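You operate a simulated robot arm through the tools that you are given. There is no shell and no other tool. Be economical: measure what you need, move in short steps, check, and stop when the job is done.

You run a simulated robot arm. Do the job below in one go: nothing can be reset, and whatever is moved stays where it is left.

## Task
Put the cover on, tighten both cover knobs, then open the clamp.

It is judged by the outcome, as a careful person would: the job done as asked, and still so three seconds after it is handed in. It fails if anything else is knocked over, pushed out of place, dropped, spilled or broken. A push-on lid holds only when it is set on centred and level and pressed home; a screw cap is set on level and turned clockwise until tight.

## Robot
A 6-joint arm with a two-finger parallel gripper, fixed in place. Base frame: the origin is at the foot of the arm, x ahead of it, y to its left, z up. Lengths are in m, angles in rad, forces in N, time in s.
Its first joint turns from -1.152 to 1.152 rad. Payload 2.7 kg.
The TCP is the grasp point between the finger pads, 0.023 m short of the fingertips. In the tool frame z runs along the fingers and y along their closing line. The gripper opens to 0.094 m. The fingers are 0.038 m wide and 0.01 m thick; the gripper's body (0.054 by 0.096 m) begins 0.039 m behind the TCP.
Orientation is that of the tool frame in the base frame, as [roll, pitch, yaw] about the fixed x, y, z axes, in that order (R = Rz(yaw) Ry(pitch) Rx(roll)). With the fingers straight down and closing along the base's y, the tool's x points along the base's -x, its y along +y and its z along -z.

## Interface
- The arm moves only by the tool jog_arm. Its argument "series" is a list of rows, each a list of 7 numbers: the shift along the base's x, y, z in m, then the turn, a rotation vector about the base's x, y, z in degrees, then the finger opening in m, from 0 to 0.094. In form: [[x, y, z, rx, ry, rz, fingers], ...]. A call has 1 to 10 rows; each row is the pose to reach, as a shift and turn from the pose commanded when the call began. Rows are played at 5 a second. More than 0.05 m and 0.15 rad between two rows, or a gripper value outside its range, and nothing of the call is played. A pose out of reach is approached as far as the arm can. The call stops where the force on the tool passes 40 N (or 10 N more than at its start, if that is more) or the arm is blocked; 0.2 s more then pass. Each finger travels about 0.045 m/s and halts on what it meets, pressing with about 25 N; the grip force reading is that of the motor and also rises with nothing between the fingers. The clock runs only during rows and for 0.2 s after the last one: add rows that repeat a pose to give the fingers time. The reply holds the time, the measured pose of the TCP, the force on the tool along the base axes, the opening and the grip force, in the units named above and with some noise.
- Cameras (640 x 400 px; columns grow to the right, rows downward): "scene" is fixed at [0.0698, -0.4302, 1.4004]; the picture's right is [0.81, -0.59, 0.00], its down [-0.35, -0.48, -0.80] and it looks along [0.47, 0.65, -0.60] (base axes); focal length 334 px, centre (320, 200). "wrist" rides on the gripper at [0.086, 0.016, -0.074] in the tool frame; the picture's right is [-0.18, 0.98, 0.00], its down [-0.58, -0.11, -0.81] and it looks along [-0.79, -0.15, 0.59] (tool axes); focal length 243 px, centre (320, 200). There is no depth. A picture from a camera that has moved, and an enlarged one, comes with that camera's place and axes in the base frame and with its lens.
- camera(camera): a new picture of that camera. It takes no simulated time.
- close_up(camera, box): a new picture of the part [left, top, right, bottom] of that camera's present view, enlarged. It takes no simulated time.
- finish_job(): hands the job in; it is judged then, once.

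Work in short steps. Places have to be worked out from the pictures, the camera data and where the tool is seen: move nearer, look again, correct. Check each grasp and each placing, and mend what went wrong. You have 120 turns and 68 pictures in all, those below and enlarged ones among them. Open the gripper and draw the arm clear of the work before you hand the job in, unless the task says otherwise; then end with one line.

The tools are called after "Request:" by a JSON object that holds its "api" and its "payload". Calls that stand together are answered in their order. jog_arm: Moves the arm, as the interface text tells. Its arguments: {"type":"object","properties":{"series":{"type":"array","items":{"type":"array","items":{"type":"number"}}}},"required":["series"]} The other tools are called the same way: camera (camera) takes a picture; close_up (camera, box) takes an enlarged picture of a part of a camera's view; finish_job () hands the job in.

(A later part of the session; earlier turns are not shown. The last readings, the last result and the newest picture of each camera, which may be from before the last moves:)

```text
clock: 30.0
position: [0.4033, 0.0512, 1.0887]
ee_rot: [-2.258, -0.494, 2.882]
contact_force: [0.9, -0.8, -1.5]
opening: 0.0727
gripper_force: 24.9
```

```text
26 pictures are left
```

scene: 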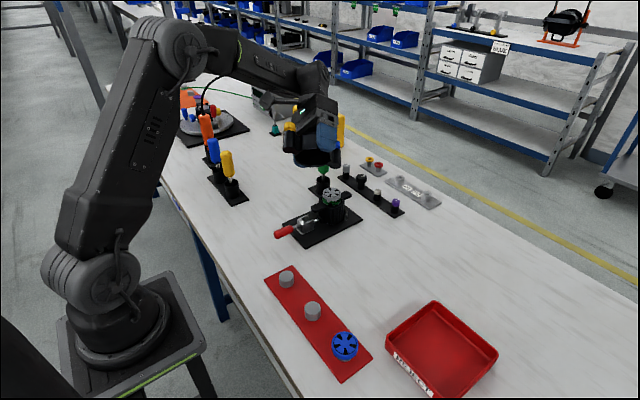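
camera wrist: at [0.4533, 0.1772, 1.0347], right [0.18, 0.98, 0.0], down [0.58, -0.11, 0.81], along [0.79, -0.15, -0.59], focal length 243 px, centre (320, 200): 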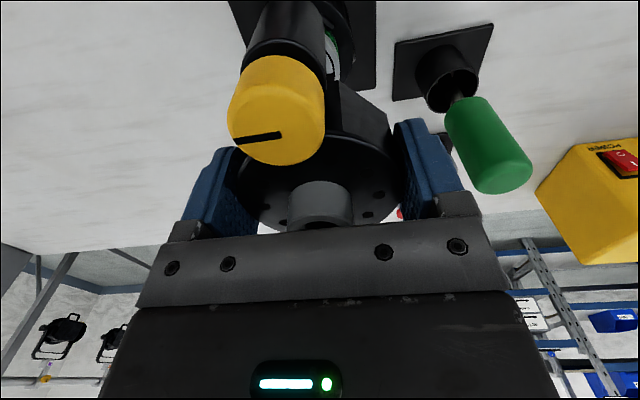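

Request:
{"api": "close_up", "payload": {"camera": "scene", "box": [280, 90, 360, 170]}}

Request:
{"api": "close_up", "payload": {"camera": "scene", "box": [312, 182, 352, 212]}}

```text
5.00 times, centred on (320, 130) of scene
camera zoom: at [0.0699, -0.4302, 1.4004], right [0.81, -0.59, 0.0], down [-0.35, -0.48, -0.8], along [0.47, 0.65, -0.6], focal length 1671 px, centre (320, 550)
```

zoom: 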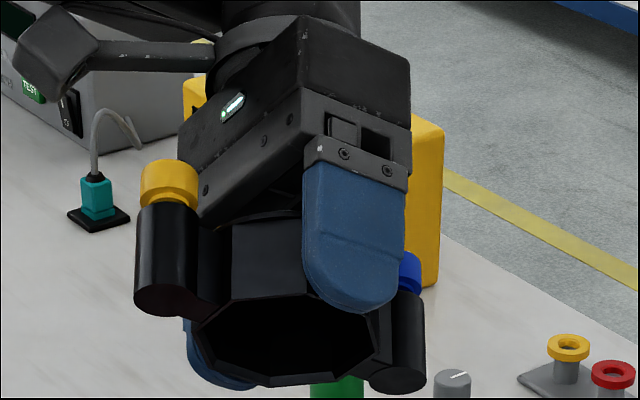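

```text
13.33 times, centred on (332, 197) of scene
camera zoom: at [0.0699, -0.4302, 1.4004], right [0.81, -0.59, 0.0], down [-0.35, -0.48, -0.8], along [0.47, 0.65, -0.6], focal length 4456 px, centre (160, 240)
```

zoom: 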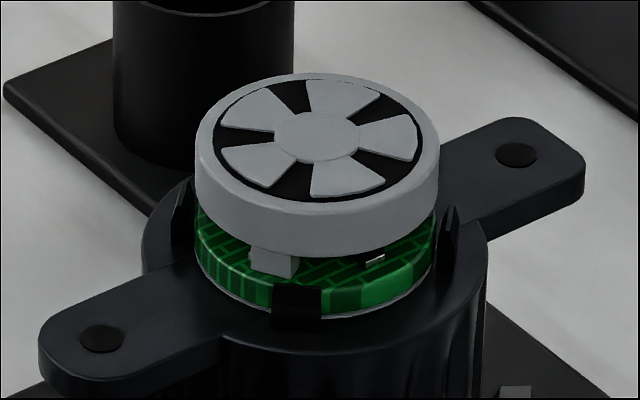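

The underside is an octagonal cup; the housing rim has four upright tabs around the PCB. I zoom further into the cup interior for any inner features.

Request:
{"api": "close_up", "payload": {"camera": "scene", "box": [300, 140, 370, 175]}}

```text
9.14 times, centred on (335, 158) of scene
camera zoom: at [0.0699, -0.4302, 1.4004], right [0.81, -0.59, 0.0], down [-0.35, -0.48, -0.8], along [0.47, 0.65, -0.6], focal length 3055 px, centre (183, 589)
```

zoom: 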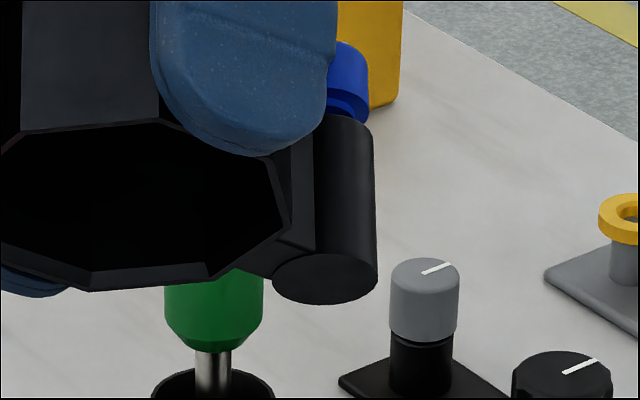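

The cover seems to have slid up in the fingers during presses, so fingertips now hang below its rim and likely hit the housing. I'll set it on clear table, regrasp it higher, then retry. First untilt.

Request:
{"api": "jog_arm", "payload": {"series": [[0, 0, 0, 6.4, -4.7, 0, 0.06], [0, 0, 0, 12.9, -9.4, 0, 0.06], [0, 0, 0, 19.4, -14.1, 0, 0.06], [0, 0, 0, 25.9, -18.9, 0, 0.06], [0.01, 0, 0, 32.4, -23.6, 0, 0.06], [0.03, -0.02, 0, 38.9, -28.3, 0, 0.06], [0.06, -0.05, 0, 45.4, -33, 0, 0.06], [0.087, -0.09, 0, 45.4, -33, 0, 0.06], [0.087, -0.1, 0, 45.4, -33, 0, 0.06], [0.087, -0.1, 0, 45.4, -33, 0, 0.06]]}}

Request:
{"api": "jog_arm", "payload": {"series": [[0, 0, -0.05, 0, 0, 1.2, 0.06], [0, 0, -0.1, 0, 0, 1.2, 0.06], [0, 0, -0.15, 0, 0, 1.2, 0.06], [0, 0, -0.2, 0, 0, 1.2, 0.06], [0, 0, -0.25, 0, 0, 1.2, 0.06], [0, 0, -0.265, 0, 0, 1.2, 0.06], [0, 0, -0.265, 0, 0, 1.2, 0.06]]}}

Request:
{"api": "camera", "payload": {"camera": "scene"}}

```text
clock: 32.2
position: [0.492, -0.0499, 1.087]
ee_rot: [3.139, 0.0, 3.119]
contact_force: [-0.9, 0.2, -1.6]
opening: 0.0728
gripper_force: 24.5
```

```text
clock: 33.8
position: [0.4905, -0.0489, 0.8244]
ee_rot: [3.14, -0.001, -3.141]
contact_force: [-1.0, 0.1, -2.3]
opening: 0.0729
gripper_force: 25.1
```

```text
22 pictures are left
```

scene: 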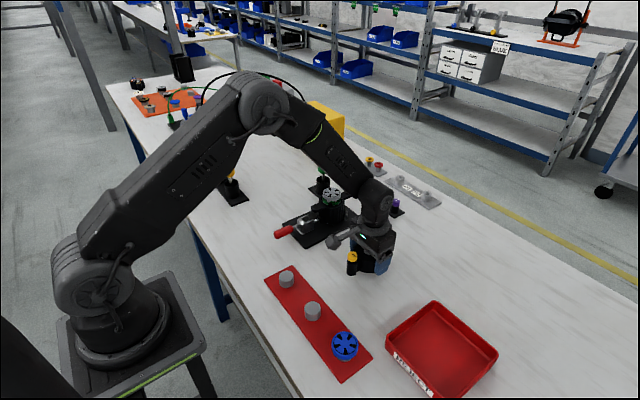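

Clear table below. I lower in 3 mm steps until it touches.

Request:
{"api": "jog_arm", "payload": {"series": [[0, 0, -0.006, 0, 0, 0, 0.06], [0, 0, -0.01, 0, 0, 0, 0.06], [0, 0, -0.013, 0, 0, 0, 0.06], [0, 0, -0.016, 0, 0, 0, 0.06], [0, 0, -0.019, 0, 0, 0, 0.06], [0, 0, -0.022, 0, 0, 0, 0.06], [0, 0, -0.024, 0, 0, 0, 0.06]]}}

```text
clock: 35.4
position: [0.4935, -0.0494, 0.8048]
ee_rot: [3.138, 0.007, -3.14]
contact_force: [0.0, 0.8, 3.5]
opening: 0.0726
gripper_force: 25.3
stopped in row 7: the force on the tool passed its limit (the readings are from after the stop); the commanded pose is now the measured one
```

Touched at TCP z≈0.804. Release, rise 8 mm, re-centre +4 mm in x (cover sits ahead of TCP), and view before regrasping.

Request:
{"api": "jog_arm", "payload": {"series": [[0, 0, 0, 0, -0.4, 0, 0.075], [0, 0, 0.002, 0, -0.4, 0, 0.094], [0, 0, 0.002, 0, -0.4, 0, 0.094], [0, 0, 0.002, 0, 0.4, 0, 0.094], [0.002, 0, 0.008, 0, 0.4, 0, 0.094], [0.004, 0, 0.008, 0, 0.4, 0, 0.094], [0.004, 0, 0.008, 0, 0.4, 0, 0.094]]}}

Request:
{"api": "close_up", "payload": {"camera": "scene", "box": [336, 220, 408, 280]}}

```text
clock: 37.0
position: [0.4971, -0.0502, 0.8118]
ee_rot: [3.14, -0.002, -3.141]
contact_force: [0.6, -0.8, 0.0]
opening: 0.0939
gripper_force: 0.2
```

```text
6.67 times, centred on (372, 250) of scene
camera zoom: at [0.0698, -0.4302, 1.4004], right [0.81, -0.59, 0.0], down [-0.35, -0.48, -0.8], along [0.47, 0.65, -0.6], focal length 2228 px, centre (-27, -133)
```

zoom: 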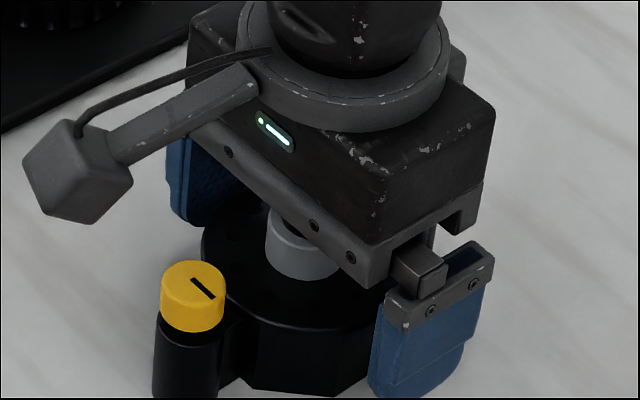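

Yellow knob computes to x≈0.441 → cover centre ≈0.495; TCP is ~1.5 mm ahead. I correct and close the fingers at this higher grip.

Request:
{"api": "jog_arm", "payload": {"series": [[-0.0015, 0, 0.0005, 0, 0, 0, 0.094], [-0.0015, 0, 0.0005, 0, 0, 0, 0.08], [-0.0015, 0, 0.0005, 0, 0, 0, 0.06], [-0.0015, 0, 0.0005, 0, 0, 0, 0.06], [-0.0015, 0, 0.0005, 0, 0, 0, 0.06], [-0.0015, 0, 0.0005, 0, 0, 0, 0.06], [-0.0015, 0, 0.0005, 0, 0, 0, 0.06]]}}

Request:
{"api": "jog_arm", "payload": {"series": [[0, 0, 0.01, 0, 0, 0, 0.06], [0, 0, 0.05, 0, 0, 0, 0.06], [0, 0, 0.1, 0, 0, 0, 0.06], [0, 0, 0.1, 0, 0, 0, 0.06]]}}

Request:
{"api": "close_up", "payload": {"camera": "scene", "box": [328, 160, 424, 240]}}

```text
clock: 38.6
position: [0.4961, -0.05, 0.8121]
ee_rot: [3.139, -0.001, -3.141]
contact_force: [0.0, 0.2, -0.5]
opening: 0.073
gripper_force: 24.8
```

```text
clock: 39.6
position: [0.4943, -0.0496, 0.9136]
ee_rot: [3.138, -0.002, 3.141]
contact_force: [0.2, 0.4, -1.2]
opening: 0.0727
gripper_force: 25.3
```

```text
5.00 times, centred on (376, 200) of scene
camera zoom: at [0.0699, -0.4302, 1.4004], right [0.81, -0.59, 0.0], down [-0.35, -0.48, -0.8], along [0.47, 0.65, -0.6], focal length 1671 px, centre (40, 200)
```

zoom: 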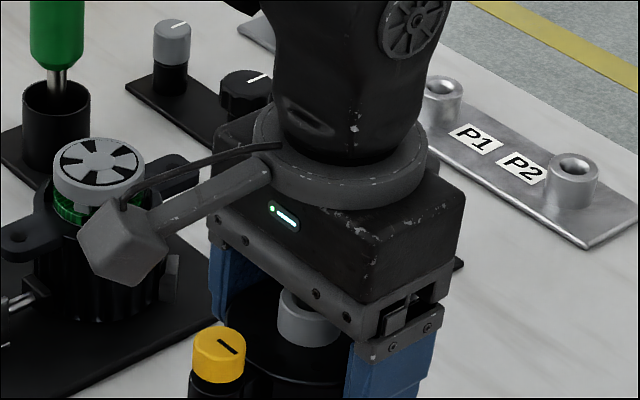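

Regrasped ~8 mm higher. I carry it above the housing (target TCP ≈(0.5365, 0.152)), yaw −1.2°, to hover at z≈0.91.

Request:
{"api": "jog_arm", "payload": {"series": [[0, 0.01, 0.03, 0, 0, 0, 0.06], [0.01, 0.05, 0.05, 0, 0, 0, 0.06], [0.02, 0.09, 0.05, 0, 0, 0, 0.06], [0.03, 0.13, 0.05, 0, 0, 0, 0.06], [0.038, 0.17, 0.05, 0, 0, -1.2, 0.06], [0.042, 0.202, 0.05, 0, 0, -1.2, 0.06], [0.042, 0.202, 0.02, 0, 0, -1.2, 0.06], [0.042, 0.202, 0, 0, 0, -1.2, 0.06], [0.042, 0.202, 0, 0, 0, -1.2, 0.06]]}}

Request:
{"api": "close_up", "payload": {"camera": "scene", "box": [304, 170, 368, 210]}}

Request:
{"api": "close_up", "payload": {"camera": "wrist", "box": [220, 0, 380, 100]}}

```text
clock: 41.6
position: [0.5375, 0.153, 0.9124]
ee_rot: [3.137, -0.001, 3.122]
contact_force: [0.1, -0.5, -1.1]
opening: 0.0727
gripper_force: 25.2
```

```text
10.00 times, centred on (336, 190) of scene
camera zoom: at [0.0699, -0.4302, 1.4004], right [0.81, -0.59, 0.0], down [-0.35, -0.48, -0.8], along [0.47, 0.65, -0.6], focal length 3342 px, centre (160, 300)
```

zoom: 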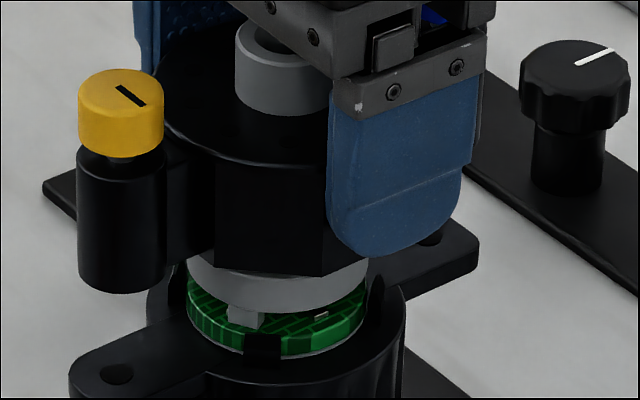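

```text
4.00 times, centred on (300, 50) of wrist
camera zoom: at [0.4517, 0.171, 0.9866], right [0.2, 0.98, 0.0], down [0.58, -0.12, 0.8], along [0.79, -0.16, -0.59], focal length 970 px, centre (400, 800)
```

zoom: 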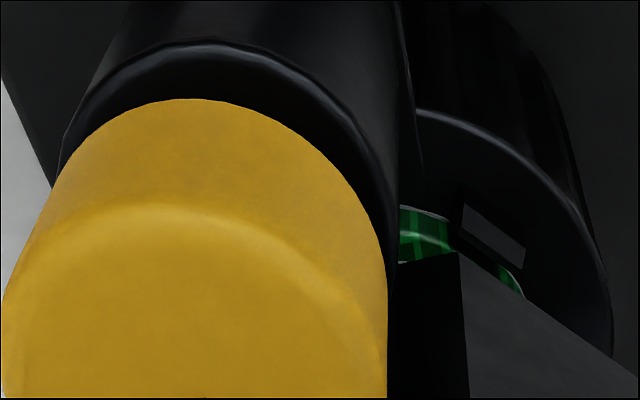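

Fingertips are now clearly above the cover's lower edge. Small correction: −2 mm x, −1.3 mm y, +0.4° yaw; then lower to z≈0.892 and check force.

Request:
{"api": "jog_arm", "payload": {"series": [[-0.002, -0.0013, 0, 0, 0, 0.4, 0.06], [-0.002, -0.0013, -0.008, 0, 0, 0.4, 0.06], [-0.002, -0.0013, -0.015, 0, 0, 0.4, 0.06], [-0.002, -0.0013, -0.02, 0, 0, 0.4, 0.06], [-0.002, -0.0013, -0.02, 0, 0, 0.4, 0.06]]}}

Request:
{"api": "close_up", "payload": {"camera": "scene", "box": [304, 175, 368, 215]}}

```text
clock: 42.8
position: [0.5371, 0.1518, 0.8923]
ee_rot: [3.138, -0.002, 3.128]
contact_force: [0.0, 0.3, -2.3]
opening: 0.0728
gripper_force: 24.9
```

```text
10.00 times, centred on (336, 195) of scene
camera zoom: at [0.0699, -0.4302, 1.4004], right [0.81, -0.59, 0.0], down [-0.35, -0.48, -0.8], along [0.47, 0.65, -0.6], focal length 3342 px, centre (160, 250)
```

zoom: 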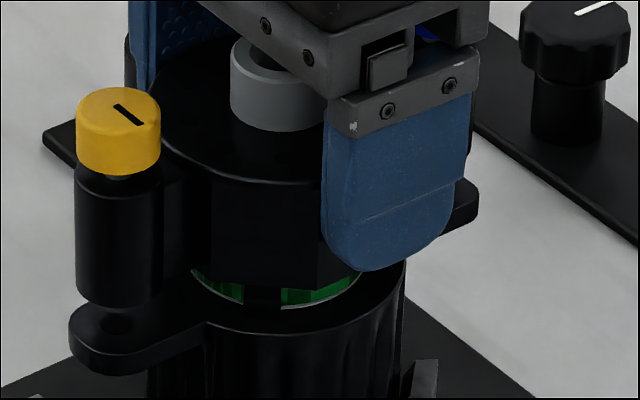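

No force, columns match within a pixel. Lower to the expected seat at TCP ≈0.878.

Request:
{"api": "jog_arm", "payload": {"series": [[0, 0, -0.004, 0, 0, 0, 0.06], [0, 0, -0.008, 0, 0, 0, 0.06], [0, 0, -0.011, 0, 0, 0, 0.06], [0, 0, -0.013, 0, 0, 0, 0.06], [0, 0, -0.013, 0, 0, 0, 0.06]]}}

```text
clock: 44.0
position: [0.5358, 0.1505, 0.8795]
ee_rot: [3.14, -0.002, 3.127]
contact_force: [-10.9, -11.2, 8.5]
opening: 0.0728
gripper_force: 25.0
```

Side force (−11, −11) says shift −x, −y. I follow it ~1.3 mm each and press a little.

Request:
{"api": "jog_arm", "payload": {"series": [[-0.0007, -0.0007, 0, 0, 0, 0, 0.06], [-0.0014, -0.0014, 0, 0, 0, 0, 0.06], [-0.0014, -0.0014, -0.002, 0, 0, 0, 0.06], [-0.0014, -0.0014, -0.002, 0, 0, 0, 0.06]]}}

Request:
{"api": "close_up", "payload": {"camera": "scene", "box": [304, 175, 368, 215]}}

```text
clock: 45.0
position: [0.5344, 0.1508, 0.8803]
ee_rot: [3.134, 0.006, 3.129]
contact_force: [-0.8, -0.5, 19.0]
opening: 0.073
gripper_force: 25.1
```

```text
10.00 times, centred on (336, 195) of scene
camera zoom: at [0.0695, -0.4303, 1.4004], right [0.81, -0.59, 0.0], down [-0.35, -0.48, -0.8], along [0.47, 0.65, -0.6], focal length 3342 px, centre (160, 250)
```

zoom: 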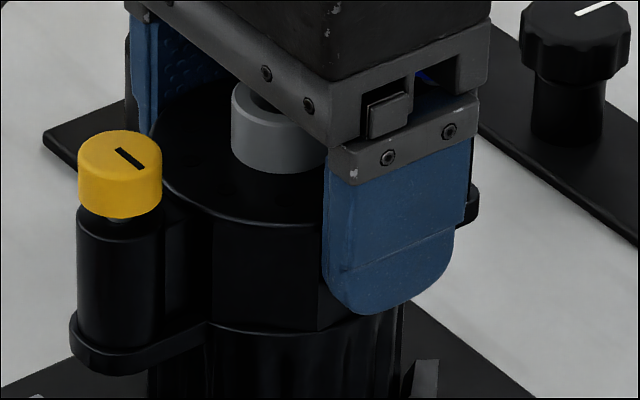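

It dropped flush onto the ears and rim (pillar base now matches the ear hole level), with pure vertical force. A short firmer press to confirm home, then release.

Request:
{"api": "jog_arm", "payload": {"series": [[0, 0, -0.001, 0, 0, 0, 0.06], [0, 0, -0.0015, 0, 0, 0, 0.06], [0, 0, -0.0015, 0, 0, 0, 0.06]]}}

Request:
{"api": "jog_arm", "payload": {"series": [[0, 0, 0.003, 0, 0, 0, 0.073], [0, 0, 0.003, 0, 0, 0, 0.08], [0, 0, 0.003, 0, 0, 0, 0.094], [0, 0, 0.003, 0, 0, 0, 0.094], [0, 0, 0.01, 0, 0, 0, 0.094], [0, 0, 0.04, 0, 0, 0, 0.094], [0, 0, 0.08, 0, 0, 0, 0.094], [0, 0, 0.08, 0, 0, 0, 0.094]]}}

Request:
{"api": "close_up", "payload": {"camera": "scene", "box": [288, 160, 384, 220]}}

```text
clock: 45.8
position: [0.5353, 0.1498, 0.8764]
ee_rot: [3.136, 0.0, 3.129]
contact_force: [6.3, 2.5, 15.9]
opening: 0.0726
gripper_force: 25.0
```

```text
clock: 47.6
position: [0.5354, 0.1489, 0.9552]
ee_rot: [3.138, -0.002, 3.127]
contact_force: [-0.2, 0.9, -0.1]
opening: 0.0939
gripper_force: 0.0
```

```text
6.67 times, centred on (336, 190) of scene
camera zoom: at [0.0698, -0.4302, 1.4004], right [0.81, -0.59, 0.0], down [-0.35, -0.48, -0.8], along [0.47, 0.65, -0.6], focal length 2228 px, centre (213, 267)
```

zoom: 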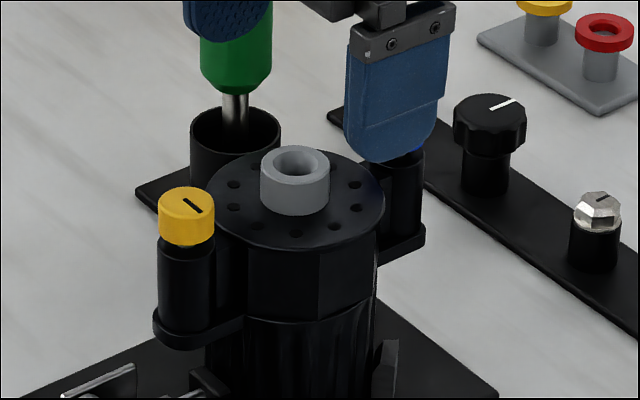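

Cover is seated flat on its ears. Next the yellow knob at ≈(0.482, 0.151), top z≈0.898. I move above it and pre-turn the tool +100° so it can be tightened clockwise in a long stroke.

Request:
{"api": "jog_arm", "payload": {"series": [[-0.006, 0, 0.005, 0, 0, 8, 0.094], [-0.012, 0, 0.005, 0, 0, 16, 0.08], [-0.018, 0.001, 0.005, 0, 0, 24, 0.07], [-0.024, 0.001, 0.005, 0, 0, 32, 0.06], [-0.03, 0.001, 0.005, 0, 0, 40, 0.05], [-0.036, 0.002, 0.005, 0, 0, 48, 0.05], [-0.042, 0.002, 0.005, 0, 0, 56, 0.05], [-0.048, 0.002, 0.005, 0, 0, 64, 0.05], [-0.053, 0.002, 0.005, 0, 0, 72, 0.05], [-0.053, 0.002, 0.005, 0, 0, 80, 0.05]]}}

Request:
{"api": "jog_arm", "payload": {"series": [[0, 0, 0, 0, 0, 8, 0.05], [0, 0, -0.01, 0, 0, 16, 0.05], [0, 0, -0.025, 0, 0, 20, 0.05], [0, 0, -0.03, 0, 0, 20, 0.05], [0, 0, -0.03, 0, 0, 20, 0.05]]}}

Request:
{"api": "close_up", "payload": {"camera": "scene", "box": [288, 150, 368, 210]}}

```text
clock: 49.8
position: [0.4829, 0.1528, 0.961]
ee_rot: [3.14, -0.002, -1.757]
contact_force: [0.1, 0.0, -0.1]
opening: 0.0499
gripper_force: 0.0
```

```text
clock: 51.0
position: [0.4813, 0.1513, 0.9304]
ee_rot: [3.139, -0.001, -1.408]
contact_force: [-1.2, 0.4, 0.0]
opening: 0.05
gripper_force: 0.0
```

```text
6.67 times, centred on (328, 180) of scene
camera zoom: at [0.0698, -0.4302, 1.4004], right [0.81, -0.59, 0.0], down [-0.35, -0.48, -0.8], along [0.47, 0.65, -0.6], focal length 2228 px, centre (267, 333)
```

zoom: 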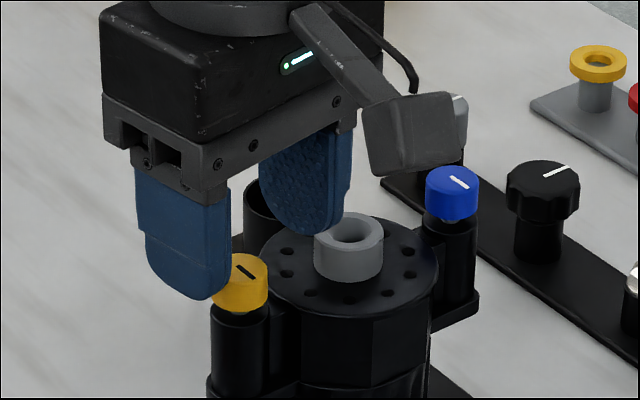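

Aligned; but the inner finger nears the pipe, so I narrow to 0.036, lower to TCP ≈0.906 and close on the knob.

Request:
{"api": "jog_arm", "payload": {"series": [[0, 0, 0, 0, 0, 0, 0.036], [0, 0, 0, 0, 0, 0, 0.036], [0, 0, -0.012, 0, 0, 0, 0.036], [0, 0, -0.024, 0, 0, 0, 0.036], [0, 0, -0.024, 0, 0, 0, 0.02], [0, 0, -0.024, 0, 0, 0, 0.015], [0, 0, -0.024, 0, 0, 0, 0.015]]}}

```text
clock: 52.6
position: [0.4801, 0.1514, 0.907]
ee_rot: [3.136, -0.001, -1.41]
contact_force: [-16.1, -3.1, 10.7]
opening: 0.0253
gripper_force: 11.7
```

The −x finger touches first: knob is ~2 mm nearer −x. I shift −2 mm x, −0.4 mm y and squeeze again.

Request:
{"api": "jog_arm", "payload": {"series": [[-0.001, -0.0002, 0, 0, 0, 0, 0.015], [-0.002, -0.0004, 0, 0, 0, 0, 0.015], [-0.002, -0.0004, 0, 0, 0, 0, 0.015]]}}

Request:
{"api": "close_up", "payload": {"camera": "scene", "box": [288, 150, 368, 210]}}

```text
clock: 53.4
position: [0.4785, 0.1524, 0.9072]
ee_rot: [3.14, -0.001, -1.409]
contact_force: [-10.6, -1.4, 9.6]
opening: 0.0231
gripper_force: 9.4
```

```text
6.67 times, centred on (328, 180) of scene
camera zoom: at [0.0694, -0.4303, 1.4004], right [0.81, -0.59, 0.0], down [-0.35, -0.48, -0.8], along [0.47, 0.65, -0.6], focal length 2228 px, centre (267, 333)
```

zoom: 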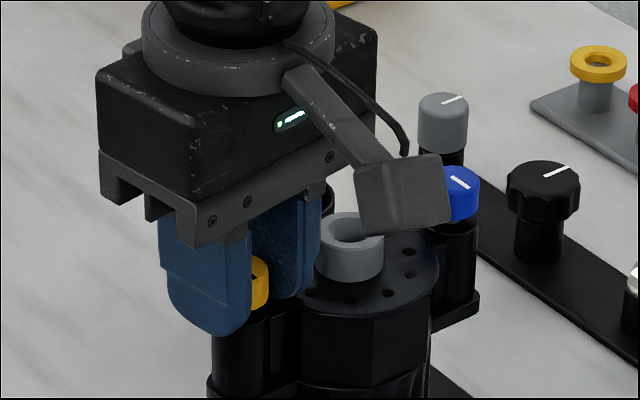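

Still pushed −x; I follow another 2 mm.

Request:
{"api": "jog_arm", "payload": {"series": [[-0.001, 0, 0, 0, 0, 0, 0.015], [-0.002, 0, 0, 0, 0, 0, 0.015], [-0.002, 0, 0, 0, 0, 0, 0.015]]}}

```text
clock: 54.2
position: [0.4776, 0.1506, 0.9071]
ee_rot: [3.14, -0.003, -1.411]
contact_force: [-3.5, -1.5, 7.1]
opening: 0.021
gripper_force: 25.3
```

Gripped firmly (0.021 m, 25 N). Turn clockwise 80° and watch.

Request:
{"api": "jog_arm", "payload": {"series": [[-0.0005, 0, 0, 0, 0, -8, 0.015], [-0.0005, 0, 0, 0, 0, -16, 0.015], [-0.0005, 0, 0, 0, 0, -24, 0.015], [-0.0005, 0, 0, 0, 0, -32, 0.015], [-0.0005, 0, 0, 0, 0, -40, 0.015], [-0.0005, 0, 0, 0, 0, -48, 0.015], [-0.0005, 0, 0, 0, 0, -56, 0.015], [-0.0005, 0, 0, 0, 0, -64, 0.015], [-0.0005, 0, 0, 0, 0, -72, 0.015], [-0.0005, 0, 0, 0, 0, -80, 0.015]]}}

Request:
{"api": "close_up", "payload": {"camera": "scene", "box": [288, 150, 368, 210]}}

```text
clock: 56.4
position: [0.4785, 0.15, 0.9062]
ee_rot: [3.14, 0.0, -2.809]
contact_force: [23.9, -10.0, 2.6]
opening: 0.0205
gripper_force: 25.4
```

```text
6.67 times, centred on (328, 180) of scene
camera zoom: at [0.0704, -0.4304, 1.4003], right [0.81, -0.59, 0.0], down [-0.35, -0.48, -0.8], along [0.47, 0.65, -0.6], focal length 2228 px, centre (267, 333)
```

zoom: 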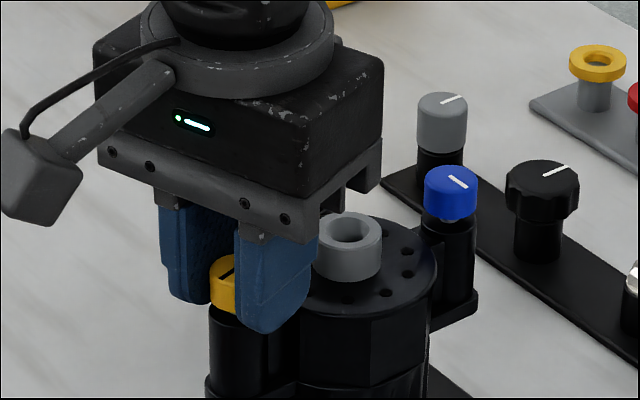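

The knob turned with the gripper. Side force suggests re-centring +2.5 mm x; I do so and continue another 70° clockwise.

Request:
{"api": "jog_arm", "payload": {"series": [[0.0025, -0.001, 0, 0, 0, 0, 0.015], [0.0025, -0.001, 0, 0, 0, -8, 0.015], [0.0025, -0.001, 0, 0, 0, -16, 0.015], [0.0025, -0.001, 0, 0, 0, -24, 0.015], [0.0025, -0.001, 0, 0, 0, -32, 0.015], [0.0025, -0.001, 0, 0, 0, -40, 0.015], [0.0025, -0.001, 0, 0, 0, -48, 0.015], [0.0025, -0.001, 0, 0, 0, -56, 0.015], [0.0025, -0.001, 0, 0, 0, -64, 0.015], [0.0025, -0.001, 0, 0, 0, -70, 0.015]]}}

```text
clock: 58.1
position: [0.4791, 0.1495, 0.9082]
ee_rot: [3.141, -0.003, 2.607]
contact_force: [-3.6, -3.1, 5.0]
opening: 0.0211
gripper_force: 25.3
stopped in row 8: the force on the tool passed its limit (the readings are from after the stop); the commanded pose is now the measured one
```

Stopped after ~130° total—either tight or side load. I test by turning a bit further from here.

Request:
{"api": "jog_arm", "payload": {"series": [[0, 0, 0, 0, 0, -5, 0.015], [0, 0, 0, 0, 0, -10, 0.015], [0, 0, 0, 0, 0, -15, 0.015], [0, 0, 0, 0, 0, -20, 0.015]]}}

Request:
{"api": "close_up", "payload": {"camera": "scene", "box": [304, 165, 352, 205]}}

```text
clock: 59.1
position: [0.4795, 0.1487, 0.9072]
ee_rot: [3.141, -0.002, 2.255]
contact_force: [-11.0, -9.4, 13.9]
opening: 0.0207
gripper_force: 25.1
```

```text
10.00 times, centred on (328, 185) of scene
camera zoom: at [0.0693, -0.4305, 1.4004], right [0.81, -0.59, 0.0], down [-0.35, -0.48, -0.8], along [0.47, 0.65, -0.6], focal length 3342 px, centre (240, 350)
```

zoom: 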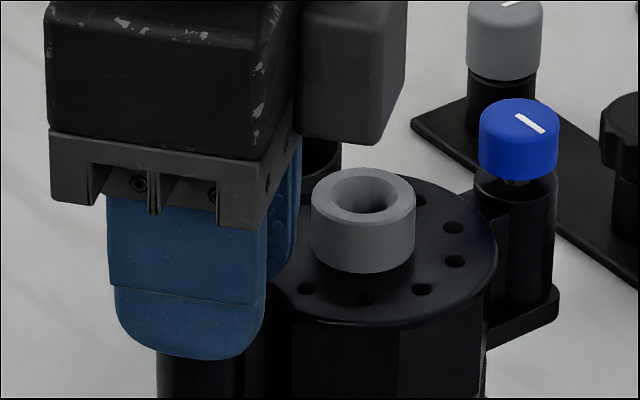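

I open, rise, and look at the knob's mark and gap.

Request:
{"api": "jog_arm", "payload": {"series": [[0, 0, 0, 0, 0, 0, 0.03], [0, 0, 0, 0, 0, 0, 0.036], [0, 0, 0.02, 0, 0, 0, 0.036], [0, 0, 0.05, 0, 0, 8, 0.036], [0, 0, 0.05, 0, 0, 16, 0.036], [0, 0, 0.05, 0, 0, 24, 0.036], [0, 0, 0.05, 0, 0, 32, 0.036], [0, 0, 0.05, 0, 0, 40, 0.036], [0, 0, 0.05, 0, 0, 48, 0.036], [0, 0, 0.05, 0, 0, 56, 0.036]]}}

Request:
{"api": "close_up", "payload": {"camera": "scene", "box": [304, 165, 368, 215]}}

```text
clock: 61.3
position: [0.48, 0.1484, 0.9559]
ee_rot: [3.139, -0.003, -3.048]
contact_force: [-0.4, -0.3, 0.3]
opening: 0.0357
gripper_force: 0.1
```

```text
8.00 times, centred on (336, 190) of scene
camera zoom: at [0.0698, -0.4302, 1.4004], right [0.81, -0.59, 0.0], down [-0.35, -0.48, -0.8], along [0.47, 0.65, -0.6], focal length 2673 px, centre (192, 280)
```

zoom: 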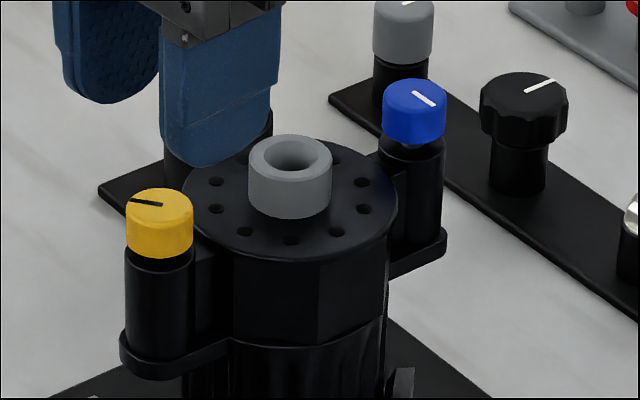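

The yellow knob turned ~145° and now sits down on its pillar with no gap (blue still shows one). I regrip and try further clockwise to confirm it is tight.

Request:
{"api": "jog_arm", "payload": {"series": [[0, 0, -0.02, 0, 0, 0, 0.036], [0, 0, -0.04, 0, 0, 0, 0.036], [0, 0, -0.051, 0, 0, 0, 0.036], [0, 0, -0.051, 0, 0, 0, 0.015], [0, 0, -0.051, 0, 0, 0, 0.015], [0, 0, -0.051, 0, 0, 0, 0.015]]}}

Request:
{"api": "jog_arm", "payload": {"series": [[0, 0, 0, 0, 0, -6, 0.015], [0, 0, 0, 0, 0, -12, 0.015], [0, 0, 0, 0, 0, -18, 0.015], [0, 0, 0, 0, 0, -24, 0.015], [0, 0, 0, 0, 0, -30, 0.015], [0, 0, 0, 0, 0, -36, 0.015], [0, 0, 0, 0, 0, -42, 0.015]]}}

```text
clock: 62.7
position: [0.4812, 0.1496, 0.9077]
ee_rot: [3.14, 0.001, -3.049]
contact_force: [0.2, -0.3, 13.3]
opening: 0.0209
gripper_force: 24.9
```

```text
clock: 64.3
position: [0.4795, 0.1485, 0.9074]
ee_rot: [3.141, 0.0, 2.5]
contact_force: [5.3, -11.8, 24.2]
opening: 0.021
gripper_force: 24.7
```

Request:
{"api": "jog_arm", "payload": {"series": [[0, 0, 0, 0, 0, 0, 0.03], [0, 0, 0.002, 0, 0, 0, 0.036], [0, 0, 0.02, 0, 0, 0, 0.036], [0, 0, 0.05, 0, 0, 8, 0.036], [0, 0, 0.05, 0, 0, 16, 0.036], [0, 0, 0.05, 0, 0, 24, 0.036], [0, 0, 0.05, 0, 0, 32, 0.036], [0, 0, 0.05, 0, 0, 40, 0.036], [0, 0, 0.05, 0, 0, 48, 0.036]]}}

Request:
{"api": "close_up", "payload": {"camera": "scene", "box": [304, 165, 368, 215]}}

```text
clock: 66.3
position: [0.4786, 0.1509, 0.955]
ee_rot: [3.14, -0.003, -2.942]
contact_force: [-0.7, -0.5, -0.3]
opening: 0.0361
gripper_force: 0.1
```

```text
8.00 times, centred on (336, 190) of scene
camera zoom: at [0.0698, -0.4302, 1.4004], right [0.81, -0.59, 0.0], down [-0.35, -0.48, -0.8], along [0.47, 0.65, -0.6], focal length 2673 px, centre (192, 280)
```

zoom: 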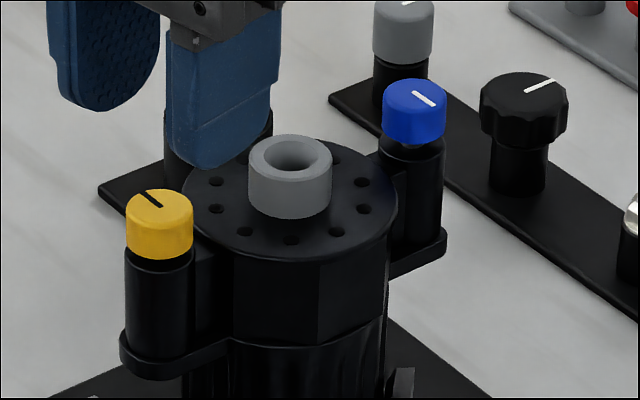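

The knob still followed the 42° turn, so it is not tight yet. I wind the tool back to about +100° and make another long stroke.

Request:
{"api": "jog_arm", "payload": {"series": [[0, 0, 0, 0, 0, 8.5, 0.036], [0, 0, 0, 0, 0, 17, 0.036], [0, 0, 0, 0, 0, 25.5, 0.036], [0, 0, 0, 0, 0, 34, 0.036], [0, 0, 0, 0, 0, 42.5, 0.036], [0, 0, 0, 0, 0, 51, 0.036], [0, 0, 0, 0, 0, 59.5, 0.036], [0, 0, 0, 0, 0, 68, 0.036], [0, 0, 0, 0, 0, 76.5, 0.036], [0, 0, 0, 0, 0, 85, 0.036]]}}

Request:
{"api": "jog_arm", "payload": {"series": [[0, 0, -0.02, 0, 0, 0, 0.036], [0, 0, -0.035, 0, 0, 0, 0.036], [0, 0, -0.0465, 0, 0, 0, 0.036], [0, 0, -0.0465, 0, 0, 0, 0.02], [0, 0, -0.0465, 0, 0, 0, 0.015], [0, 0, -0.0465, 0, 0, 0, 0.015], [0, 0, -0.0465, 0, 0, 0, 0.015]]}}

```text
clock: 68.5
position: [0.48, 0.1503, 0.9548]
ee_rot: [3.141, -0.004, -1.459]
contact_force: [-0.3, 0.0, -0.1]
opening: 0.036
gripper_force: 0.2
```

```text
clock: 70.1
position: [0.4805, 0.1483, 0.9096]
ee_rot: [3.136, -0.003, -1.461]
contact_force: [-19.1, -2.3, 1.8]
opening: 0.023
gripper_force: 9.0
```

Request:
{"api": "jog_arm", "payload": {"series": [[-0.0015, 0, 0, 0, 0, 0, 0.015], [-0.003, 0, 0, 0, 0, 0, 0.015], [-0.003, 0, 0, 0, 0, 0, 0.015], [-0.003, 0, 0, 0, 0, 0, 0.015]]}}

```text
clock: 71.1
position: [0.4769, 0.1491, 0.9085]
ee_rot: [3.141, -0.003, -1.461]
contact_force: [5.1, -7.5, -10.8]
opening: 0.0205
gripper_force: 24.9
```

Firm grip. Turn clockwise 80°, easing +2 mm x along the way.

Request:
{"api": "jog_arm", "payload": {"series": [[0, 0, 0, 0, 0, -8, 0.015], [0, 0, -0.001, 0, 0, -16, 0.015], [0.0005, 0, -0.001, 0, 0, -24, 0.015], [0.0005, 0, -0.001, 0, 0, -32, 0.015], [0.001, 0, -0.001, 0, 0, -40, 0.015], [0.001, 0, -0.001, 0, 0, -48, 0.015], [0.0015, 0, -0.001, 0, 0, -56, 0.015], [0.0015, 0, -0.001, 0, 0, -64, 0.015], [0.002, 0, -0.001, 0, 0, -72, 0.015], [0.002, 0, -0.001, 0, 0, -80, 0.015]]}}

Request:
{"api": "jog_arm", "payload": {"series": [[0, 0, 0, 0, 0, -8, 0.015], [0, 0, 0, 0, 0, -16, 0.015], [0, 0, 0, 0, 0, -24, 0.015], [0, 0, 0, 0, 0, -32, 0.015], [0, 0, 0, 0, 0, -40, 0.015], [0, 0, 0, 0, 0, -48, 0.015], [0, 0, 0, 0, 0, -56, 0.015], [0, 0, 0, 0, 0, -64, 0.015]]}}

```text
clock: 73.3
position: [0.4773, 0.1503, 0.9085]
ee_rot: [3.138, -0.005, -2.86]
contact_force: [-14.8, 0.2, 1.6]
opening: 0.0204
gripper_force: 25.2
```

```text
clock: 75.1
position: [0.4761, 0.1501, 0.9076]
ee_rot: [-3.141, -0.001, 2.305]
contact_force: [-15.5, 4.4, -4.1]
opening: 0.0206
gripper_force: 25.0
```

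Request:
{"api": "jog_arm", "payload": {"series": [[0, 0, 0, 0, 0, 0, 0.03], [0, 0, 0, 0, 0, 0, 0.036], [0, 0, 0.02, 0, 0, 0, 0.036], [0, 0, 0.047, 0, 0, 8.5, 0.036], [0, 0, 0.047, 0, 0, 17, 0.036], [0, 0, 0.047, 0, 0, 25.5, 0.036], [0, 0, 0.047, 0, 0, 34, 0.036], [0, 0, 0.047, 0, 0, 42.5, 0.036], [0, 0, 0.047, 0, 0, 51, 0.036], [0, 0, 0.047, 0, 0, 59.5, 0.036]]}}

Request:
{"api": "close_up", "payload": {"camera": "scene", "box": [304, 165, 368, 215]}}

```text
clock: 77.3
position: [0.4785, 0.1498, 0.9551]
ee_rot: [3.14, -0.003, -2.935]
contact_force: [0.6, -0.5, 0.2]
opening: 0.036
gripper_force: 0.0
```

```text
8.00 times, centred on (336, 190) of scene
camera zoom: at [0.0698, -0.4302, 1.4004], right [0.81, -0.59, 0.0], down [-0.35, -0.48, -0.8], along [0.47, 0.65, -0.6], focal length 2673 px, centre (192, 280)
```

zoom: 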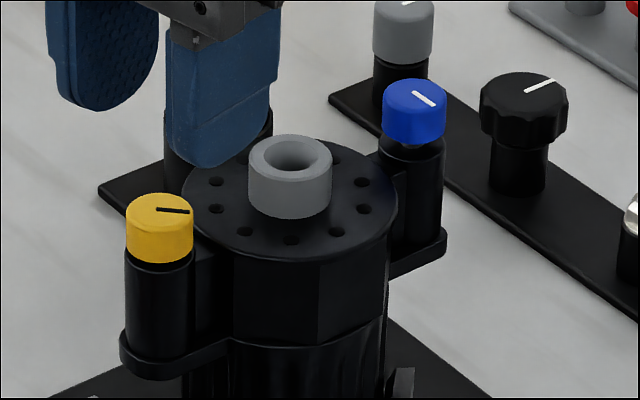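

It followed ~130° of 144° (lowering ~1.6 mm, some slip at the end), so it's nearly tight. One more stroke.

Request:
{"api": "jog_arm", "payload": {"series": [[0, 0, 0, 0, 0, 8.5, 0.036], [0, 0, 0, 0, 0, 17, 0.036], [0, 0, 0, 0, 0, 25.5, 0.036], [0, 0, 0, 0, 0, 34, 0.036], [0, 0, 0, 0, 0, 42.5, 0.036], [0, 0, -0.02, 0, 0, 42.5, 0.036], [0, 0, -0.035, 0, 0, 42.5, 0.036], [-0.001, 0, -0.048, 0, 0, 42.5, 0.036], [-0.001, 0, -0.048, 0, 0, 42.5, 0.015], [-0.001, 0, -0.048, 0, 0, 42.5, 0.015]]}}

Request:
{"api": "jog_arm", "payload": {"series": [[0, 0, 0, 0, 0, 0, 0.015], [0, 0, 0, 0, 0, 0, 0.015]]}}

```text
clock: 79.5
position: [0.4781, 0.1504, 0.9069]
ee_rot: [-3.141, -0.002, -2.195]
contact_force: [6.6, -3.0, -1.0]
opening: 0.0206
gripper_force: 24.7
```

```text
clock: 80.1
position: [0.4774, 0.1504, 0.9069]
ee_rot: [-3.141, -0.002, -2.194]
contact_force: [10.9, -7.0, 0.0]
opening: 0.0207
gripper_force: 24.9
```

Request:
{"api": "jog_arm", "payload": {"series": [[0.001, -0.0005, 0, 0, 0, -8, 0.015], [0.001, -0.0005, 0, 0, 0, -16, 0.015], [0.001, -0.0005, 0, 0, 0, -24, 0.015], [0.001, -0.0005, 0, 0, 0, -32, 0.015], [0.001, -0.0005, 0, 0, 0, -40, 0.015], [0.001, -0.0005, 0, 0, 0, -48, 0.015], [0.001, -0.0005, 0, 0, 0, -56, 0.015], [0.001, -0.0005, 0, 0, 0, -64, 0.015], [0.001, -0.0005, 0, 0, 0, -72, 0.015], [0.001, -0.0005, 0, 0, 0, -80, 0.015]]}}

Request:
{"api": "jog_arm", "payload": {"series": [[0, 0, 0, 0, 0, -8, 0.015], [0, 0, 0, 0, 0, -16, 0.015], [0, 0, 0, 0, 0, -24, 0.015]]}}

```text
clock: 82.3
position: [0.4777, 0.149, 0.9079]
ee_rot: [3.141, -0.004, 2.69]
contact_force: [0.3, 3.0, -0.5]
opening: 0.0211
gripper_force: 25.4
```

```text
clock: 83.1
position: [0.4787, 0.1482, 0.9074]
ee_rot: [-3.141, -0.003, 2.269]
contact_force: [-0.9, -0.7, -0.2]
opening: 0.0206
gripper_force: 25.2
```

Request:
{"api": "jog_arm", "payload": {"series": [[0, 0, 0, 0, 0, 0, 0.03], [0, 0, 0, 0, 0, 0, 0.036], [0, 0, 0.02, 0, 0, 0, 0.036], [0, 0, 0.05, 0, 0, 8.5, 0.036], [0.02, 0, 0.06, 0, 0, 17, 0.036], [0.04, 0, 0.06, 0, 0, 25.5, 0.036], [0.06, 0, 0.06, 0, 0, 34, 0.036], [0.08, 0, 0.06, 0, 0, 42.5, 0.036], [0.1, 0, 0.06, 0, 0, 51, 0.036], [0.105, 0, 0.06, 0, 0, 59.5, 0.036]]}}

Request:
{"api": "close_up", "payload": {"camera": "scene", "box": [304, 165, 368, 215]}}

```text
clock: 85.3
position: [0.5821, 0.1495, 0.9694]
ee_rot: [3.14, -0.004, -2.97]
contact_force: [0.6, 0.6, 0.0]
opening: 0.036
gripper_force: 0.0
```

```text
8.00 times, centred on (336, 190) of scene
camera zoom: at [0.0698, -0.4302, 1.4004], right [0.81, -0.59, 0.0], down [-0.35, -0.48, -0.8], along [0.47, 0.65, -0.6], focal length 2673 px, centre (192, 280)
```

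zoom: 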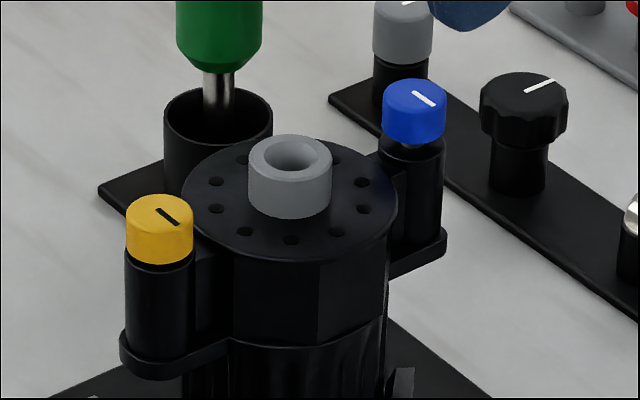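

The last 104° turn moved the mark only ~40° (slipping): yellow is tight after one full turn, mark back at its initial bearing. Now blue at ≈(0.585, 0.149): wind to +95° above it, then descend and grip.

Request:
{"api": "jog_arm", "payload": {"series": [[0, 0, 0, 0, 0, 8.5, 0.036], [0, 0, 0, 0, 0, 17, 0.036], [0, 0, 0, 0, 0, 25.5, 0.036], [0, 0, 0, 0, 0, 34, 0.036], [0, 0, 0, 0, 0, 42.5, 0.036], [0, 0, 0, 0, 0, 51, 0.036], [0, 0, 0, 0, 0, 59.5, 0.036], [0, 0, 0, 0, 0, 68, 0.036], [0.001, 0, 0, 0, 0, 76.5, 0.036], [0.0015, 0, 0, 0, 0, 85, 0.036]]}}

Request:
{"api": "jog_arm", "payload": {"series": [[0, 0, -0.02, 0, 0, 0, 0.036], [0, 0, -0.04, 0, 0, 0, 0.036], [0, 0, -0.06, 0, 0, 0, 0.036], [0, 0, -0.06, 0, 0, 0, 0.02], [0, 0, -0.06, 0, 0, 0, 0.015], [0, 0, -0.06, 0, 0, 0, 0.015], [0, 0, -0.06, 0, 0, 0, 0.015]]}}

```text
clock: 87.5
position: [0.5837, 0.1489, 0.968]
ee_rot: [3.141, -0.003, -1.485]
contact_force: [-0.6, 0.3, -0.1]
opening: 0.0364
gripper_force: 0.0
```

```text
clock: 89.1
position: [0.5859, 0.1475, 0.9068]
ee_rot: [3.14, -0.005, -1.489]
contact_force: [-7.4, -0.5, 7.5]
opening: 0.021
gripper_force: 24.9
```

Blue gripped firmly (0.021). Turn clockwise: 80° then 65°.

Request:
{"api": "jog_arm", "payload": {"series": [[-0.001, 0, 0, 0, 0, -8, 0.015], [-0.001, 0, 0, 0, 0, -16, 0.015], [-0.001, 0, 0, 0, 0, -24, 0.015], [-0.001, 0, 0, 0, 0, -32, 0.015], [-0.001, 0, 0, 0, 0, -40, 0.015], [-0.001, 0, 0, 0, 0, -48, 0.015], [-0.001, 0, 0, 0, 0, -56, 0.015], [-0.001, 0, 0, 0, 0, -64, 0.015], [-0.001, 0, 0, 0, 0, -72, 0.015], [-0.001, 0, 0, 0, 0, -80, 0.015]]}}

Request:
{"api": "jog_arm", "payload": {"series": [[0, 0, 0, 0, 0, -8, 0.015], [0, 0, 0, 0, 0, -16, 0.015], [0, 0, 0, 0, 0, -24, 0.015], [0, 0, 0, 0, 0, -32, 0.015], [0, 0, 0, 0, 0, -40, 0.015], [0, 0, 0, 0, 0, -48, 0.015], [0, 0, 0, 0, 0, -56, 0.015], [0, 0, 0, 0, 0, -65, 0.015]]}}

```text
clock: 91.3
position: [0.5823, 0.1501, 0.9057]
ee_rot: [3.139, -0.004, -2.886]
contact_force: [-3.8, 4.0, 5.7]
opening: 0.0208
gripper_force: 25.5
```

```text
refused: row 8 steps farther than a row can; nothing moved
```

Request:
{"api": "jog_arm", "payload": {"series": [[0, 0, 0, 0, 0, -8, 0.015], [0, 0, 0, 0, 0, -16, 0.015], [0, 0, 0, 0, 0, -24, 0.015], [0, 0, 0, 0, 0, -32, 0.015], [0, 0, 0, 0, 0, -40, 0.015], [0, 0, 0, 0, 0, -48, 0.015], [0, 0, 0, 0, 0, -56, 0.015], [0, 0, 0, 0, 0, -64, 0.015]]}}

Request:
{"api": "jog_arm", "payload": {"series": [[0, 0, 0, 0, 0, 0, 0.03], [0, 0, 0, 0, 0, 0, 0.036], [0, 0, 0.025, 0, 0, 0, 0.036], [0, 0, 0.045, 0, 0, 8.5, 0.036], [0, 0, 0.045, 0, 0, 17, 0.036], [0, 0, 0.045, 0, 0, 25.5, 0.036], [0, 0, 0.045, 0, 0, 34, 0.036], [0, 0, 0.045, 0, 0, 42.5, 0.036], [0, 0, 0.045, 0, 0, 51, 0.036], [0, 0, 0.045, 0, 0, 59.5, 0.036]]}}

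Request:
{"api": "jog_arm", "payload": {"series": [[0, 0, 0, 0, 0, 8.5, 0.036], [0, 0, 0, 0, 0, 17, 0.036], [0, 0, 0, 0, 0, 25.5, 0.036], [0, 0, 0, 0, 0, 34, 0.036], [0, 0, 0, 0, 0, 42.5, 0.036], [0, 0, 0, 0, 0, 51, 0.036], [0, 0, 0, 0, 0, 59.5, 0.036], [0, 0, 0, 0, 0, 68, 0.036], [0, 0, 0, 0, 0, 76.5, 0.036], [0, 0, 0, 0, 0, 84.5, 0.036]]}}

```text
clock: 93.1
position: [0.5844, 0.1512, 0.9085]
ee_rot: [3.138, -0.003, 2.283]
contact_force: [8.4, 23.2, -0.4]
opening: 0.0207
gripper_force: 24.8
```

```text
clock: 95.3
position: [0.5833, 0.148, 0.9534]
ee_rot: [3.14, -0.005, -2.958]
contact_force: [-0.5, 0.2, 0.3]
opening: 0.0358
gripper_force: 0.2
```

```text
clock: 97.5
position: [0.5813, 0.1482, 0.9527]
ee_rot: [3.14, -0.003, -1.483]
contact_force: [0.8, 1.4, 0.4]
opening: 0.0359
gripper_force: 0.1
```

Second blue stroke: descend (slight re-centre), grip, turn.

Request:
{"api": "jog_arm", "payload": {"series": [[0.001, 0.001, -0.02, 0, 0, 0, 0.036], [0.001, 0.001, -0.035, 0, 0, 0, 0.036], [0.001, 0.001, -0.046, 0, 0, 0, 0.036], [0.001, 0.001, -0.046, 0, 0, 0, 0.02], [0.001, 0.001, -0.046, 0, 0, 0, 0.015], [0.001, 0.001, -0.046, 0, 0, 0, 0.015], [0.001, 0.001, -0.046, 0, 0, 0, 0.015]]}}

Request:
{"api": "jog_arm", "payload": {"series": [[0, 0, 0, 0, 0, -8, 0.015], [0, 0, 0, 0, 0, -16, 0.015], [0, 0, 0, 0, 0, -24, 0.015], [0, 0, 0, 0, 0, -32, 0.015], [0, 0, 0, 0, 0, -40, 0.015], [0, 0, 0, 0, 0, -48, 0.015], [0, 0, 0, 0, 0, -56, 0.015], [0, 0, 0, 0, 0, -64, 0.015], [0, 0, 0, 0, 0, -72, 0.015], [0, 0, 0, 0, 0, -80, 0.015]]}}

Request:
{"api": "jog_arm", "payload": {"series": [[0, 0, 0, 0, 0, -8, 0.015], [0, 0, 0, 0, 0, -16, 0.015], [0, 0, 0, 0, 0, -24, 0.015], [0, 0, 0, 0, 0, -32, 0.015], [0, 0, 0, 0, 0, -40, 0.015], [0, 0, 0, 0, 0, -48, 0.015], [0, 0, 0, 0, 0, -56, 0.015], [0, 0, 0, 0, 0, -64, 0.015]]}}

```text
clock: 99.1
position: [0.585, 0.1513, 0.9053]
ee_rot: [-3.139, -0.003, -1.486]
contact_force: [8.0, 1.1, 4.5]
opening: 0.0208
gripper_force: 24.7
```

```text
clock: 101.3
position: [0.5855, 0.1512, 0.9072]
ee_rot: [3.14, -0.002, -2.885]
contact_force: [8.1, 6.3, 13.7]
opening: 0.0209
gripper_force: 25.1
```

```text
clock: 103.1
position: [0.5856, 0.1506, 0.9065]
ee_rot: [3.138, -0.002, 2.279]
contact_force: [5.5, 5.1, 17.7]
opening: 0.0207
gripper_force: 25.2
```

~288° done on blue. Wind back for a third stroke.

Request:
{"api": "jog_arm", "payload": {"series": [[0, 0, 0, 0, 0, 0, 0.03], [0, 0, 0, 0, 0, 0, 0.036], [0, 0, 0.025, 0, 0, 0, 0.036], [0, 0, 0.045, 0, 0, 8.5, 0.036], [0, 0, 0.045, 0, 0, 17, 0.036], [0, 0, 0.045, 0, 0, 25.5, 0.036], [0, 0, 0.045, 0, 0, 34, 0.036], [0, 0, 0.045, 0, 0, 42.5, 0.036], [0, 0, 0.045, 0, 0, 51, 0.036], [0, 0, 0.045, 0, 0, 59.5, 0.036]]}}

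Request:
{"api": "jog_arm", "payload": {"series": [[0, 0, 0, 0, 0, 8.5, 0.036], [0, 0, 0, 0, 0, 17, 0.036], [0, 0, 0, 0, 0, 25.5, 0.036], [0, 0, 0, 0, 0, 34, 0.036], [0, 0, 0, 0, 0, 42.5, 0.036], [0, 0, 0, 0, 0, 51, 0.036], [0, 0, 0, 0, 0, 59.5, 0.036], [0, 0, 0, 0, 0, 68, 0.036], [0, 0, 0, 0, 0, 76.5, 0.036], [0, 0, 0, 0, 0, 84.5, 0.036]]}}

Request:
{"api": "jog_arm", "payload": {"series": [[0, 0, -0.02, 0, 0, 0, 0.036], [0, 0, -0.035, 0, 0, 0, 0.036], [0, 0, -0.045, 0, 0, 0, 0.036], [0, 0, -0.045, 0, 0, 0, 0.02], [0, 0, -0.045, 0, 0, 0, 0.015], [0, 0, -0.045, 0, 0, 0, 0.015], [0, 0, -0.045, 0, 0, 0, 0.015]]}}

Request:
{"api": "jog_arm", "payload": {"series": [[0, 0, 0, 0, 0, -8, 0.015], [0, 0, 0, 0, 0, -16, 0.015], [0, 0, 0, 0, 0, -24, 0.015], [0, 0, 0, 0, 0, -32, 0.015], [0, 0, 0, 0, 0, -40, 0.015], [0, 0, 0, 0, 0, -48, 0.015], [0, 0, 0, 0, 0, -56, 0.015], [0, 0, 0, 0, 0, -64, 0.015], [0, 0, 0, 0, 0, -72, 0.015], [0, 0, 0, 0, 0, -80, 0.015]]}}

Request:
{"api": "jog_arm", "payload": {"series": [[0, 0, 0, 0, 0, -8, 0.015], [0, 0, 0, 0, 0, -16, 0.015], [0, 0, 0, 0, 0, -24, 0.015], [0, 0, 0, 0, 0, -32, 0.015], [0, 0, 0, 0, 0, -40, 0.015], [0, 0, 0, 0, 0, -48, 0.015]]}}

```text
clock: 105.3
position: [0.5855, 0.1505, 0.9524]
ee_rot: [3.139, -0.004, -2.96]
contact_force: [-0.3, 0.1, -0.4]
opening: 0.0357
gripper_force: 0.0
```

```text
clock: 107.5
position: [0.5844, 0.15, 0.9515]
ee_rot: [3.139, -0.004, -1.486]
contact_force: [1.4, 0.0, 0.4]
opening: 0.0359
gripper_force: 0.0
```

```text
clock: 109.1
position: [0.5854, 0.151, 0.9073]
ee_rot: [3.141, -0.005, -1.487]
contact_force: [-1.9, 1.3, 4.2]
opening: 0.021
gripper_force: 24.8
```

```text
clock: 111.3
position: [0.5858, 0.1504, 0.9071]
ee_rot: [3.138, 0.0, -2.886]
contact_force: [-2.4, 2.7, 9.3]
opening: 0.0205
gripper_force: 25.4
```

```text
clock: 112.7
position: [0.5858, 0.1508, 0.9077]
ee_rot: [3.138, -0.003, 2.559]
contact_force: [3.3, 9.1, 11.4]
opening: 0.0207
gripper_force: 24.9
```

Release, rise and draw back, then check blue's mark and study the clamp.

Request:
{"api": "jog_arm", "payload": {"series": [[0, 0, 0, 0, 0, 0, 0.03], [0, 0, 0, 0, 0, 0, 0.036], [0, 0, 0.03, 0, 0, 0, 0.036], [0, 0, 0.07, 0, 0, 8, 0.036], [0, 0, 0.11, 0, 0, 16, 0.036], [-0.03, -0.01, 0.14, 0, 0, 24, 0.036], [-0.07, -0.02, 0.16, 0, 0, 32, 0.036], [-0.11, -0.03, 0.17, 0, 0, 34, 0.036], [-0.15, -0.03, 0.17, 0, 0, 34, 0.036], [-0.15, -0.03, 0.17, 0, 0, 34, 0.036]]}}

Request:
{"api": "close_up", "payload": {"camera": "scene", "box": [264, 170, 368, 240]}}

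```text
clock: 114.9
position: [0.4337, 0.1199, 1.0755]
ee_rot: [3.141, -0.004, -3.13]
contact_force: [-0.2, -0.8, 0.5]
opening: 0.036
gripper_force: 0.0
```

```text
5.71 times, centred on (316, 205) of scene
camera zoom: at [0.0698, -0.4302, 1.4004], right [0.81, -0.59, 0.0], down [-0.35, -0.48, -0.8], along [0.47, 0.65, -0.6], focal length 1910 px, centre (343, 171)
```

zoom: 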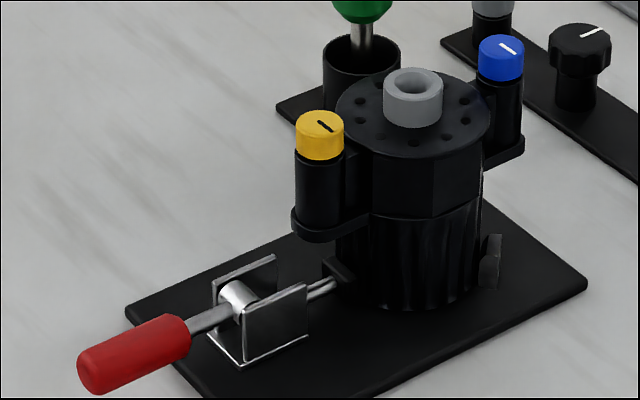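

Both knobs are down flush with marks after a full turn: tight. The clamp's red handle lies along −x at about (0.375, 0.15, 0.812), pivot near (0.432, 0.817). I go above the handle and check with the wrist camera.

Request:
{"api": "jog_arm", "payload": {"series": [[-0.03, 0.015, 0, 0, 0, 0, 0.036], [-0.06, 0.03, -0.01, 0, 0, 0, 0.05], [-0.061, 0.03, -0.05, 0, 0, 0, 0.05], [-0.061, 0.03, -0.1, 0, 0, 0, 0.05], [-0.061, 0.03, -0.145, 0, 0, 0, 0.05], [-0.061, 0.03, -0.145, 0, 0, 0, 0.05]]}}

Request:
{"api": "camera", "payload": {"camera": "wrist"}}

```text
clock: 116.3
position: [0.3721, 0.1488, 0.9293]
ee_rot: [3.141, -0.001, -3.128]
contact_force: [0.1, -0.2, 0.5]
opening: 0.0499
gripper_force: 0.0
```

```text
5 pictures are left
camera wrist: at [0.2862, 0.1645, 1.0043], right [0.17, 0.99, 0.0], down [0.58, -0.1, 0.8], along [0.79, -0.14, -0.59], focal length 243 px, centre (320, 200)
```

wrist: 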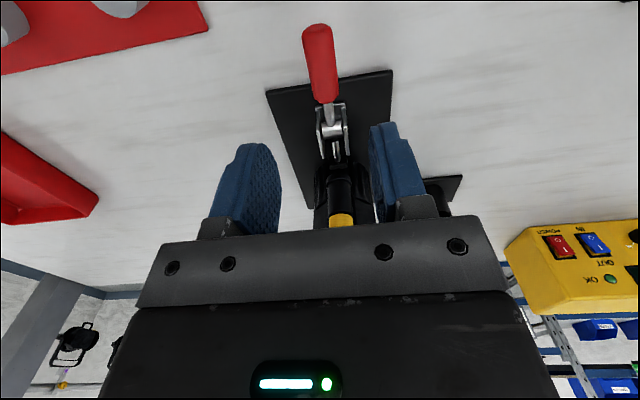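

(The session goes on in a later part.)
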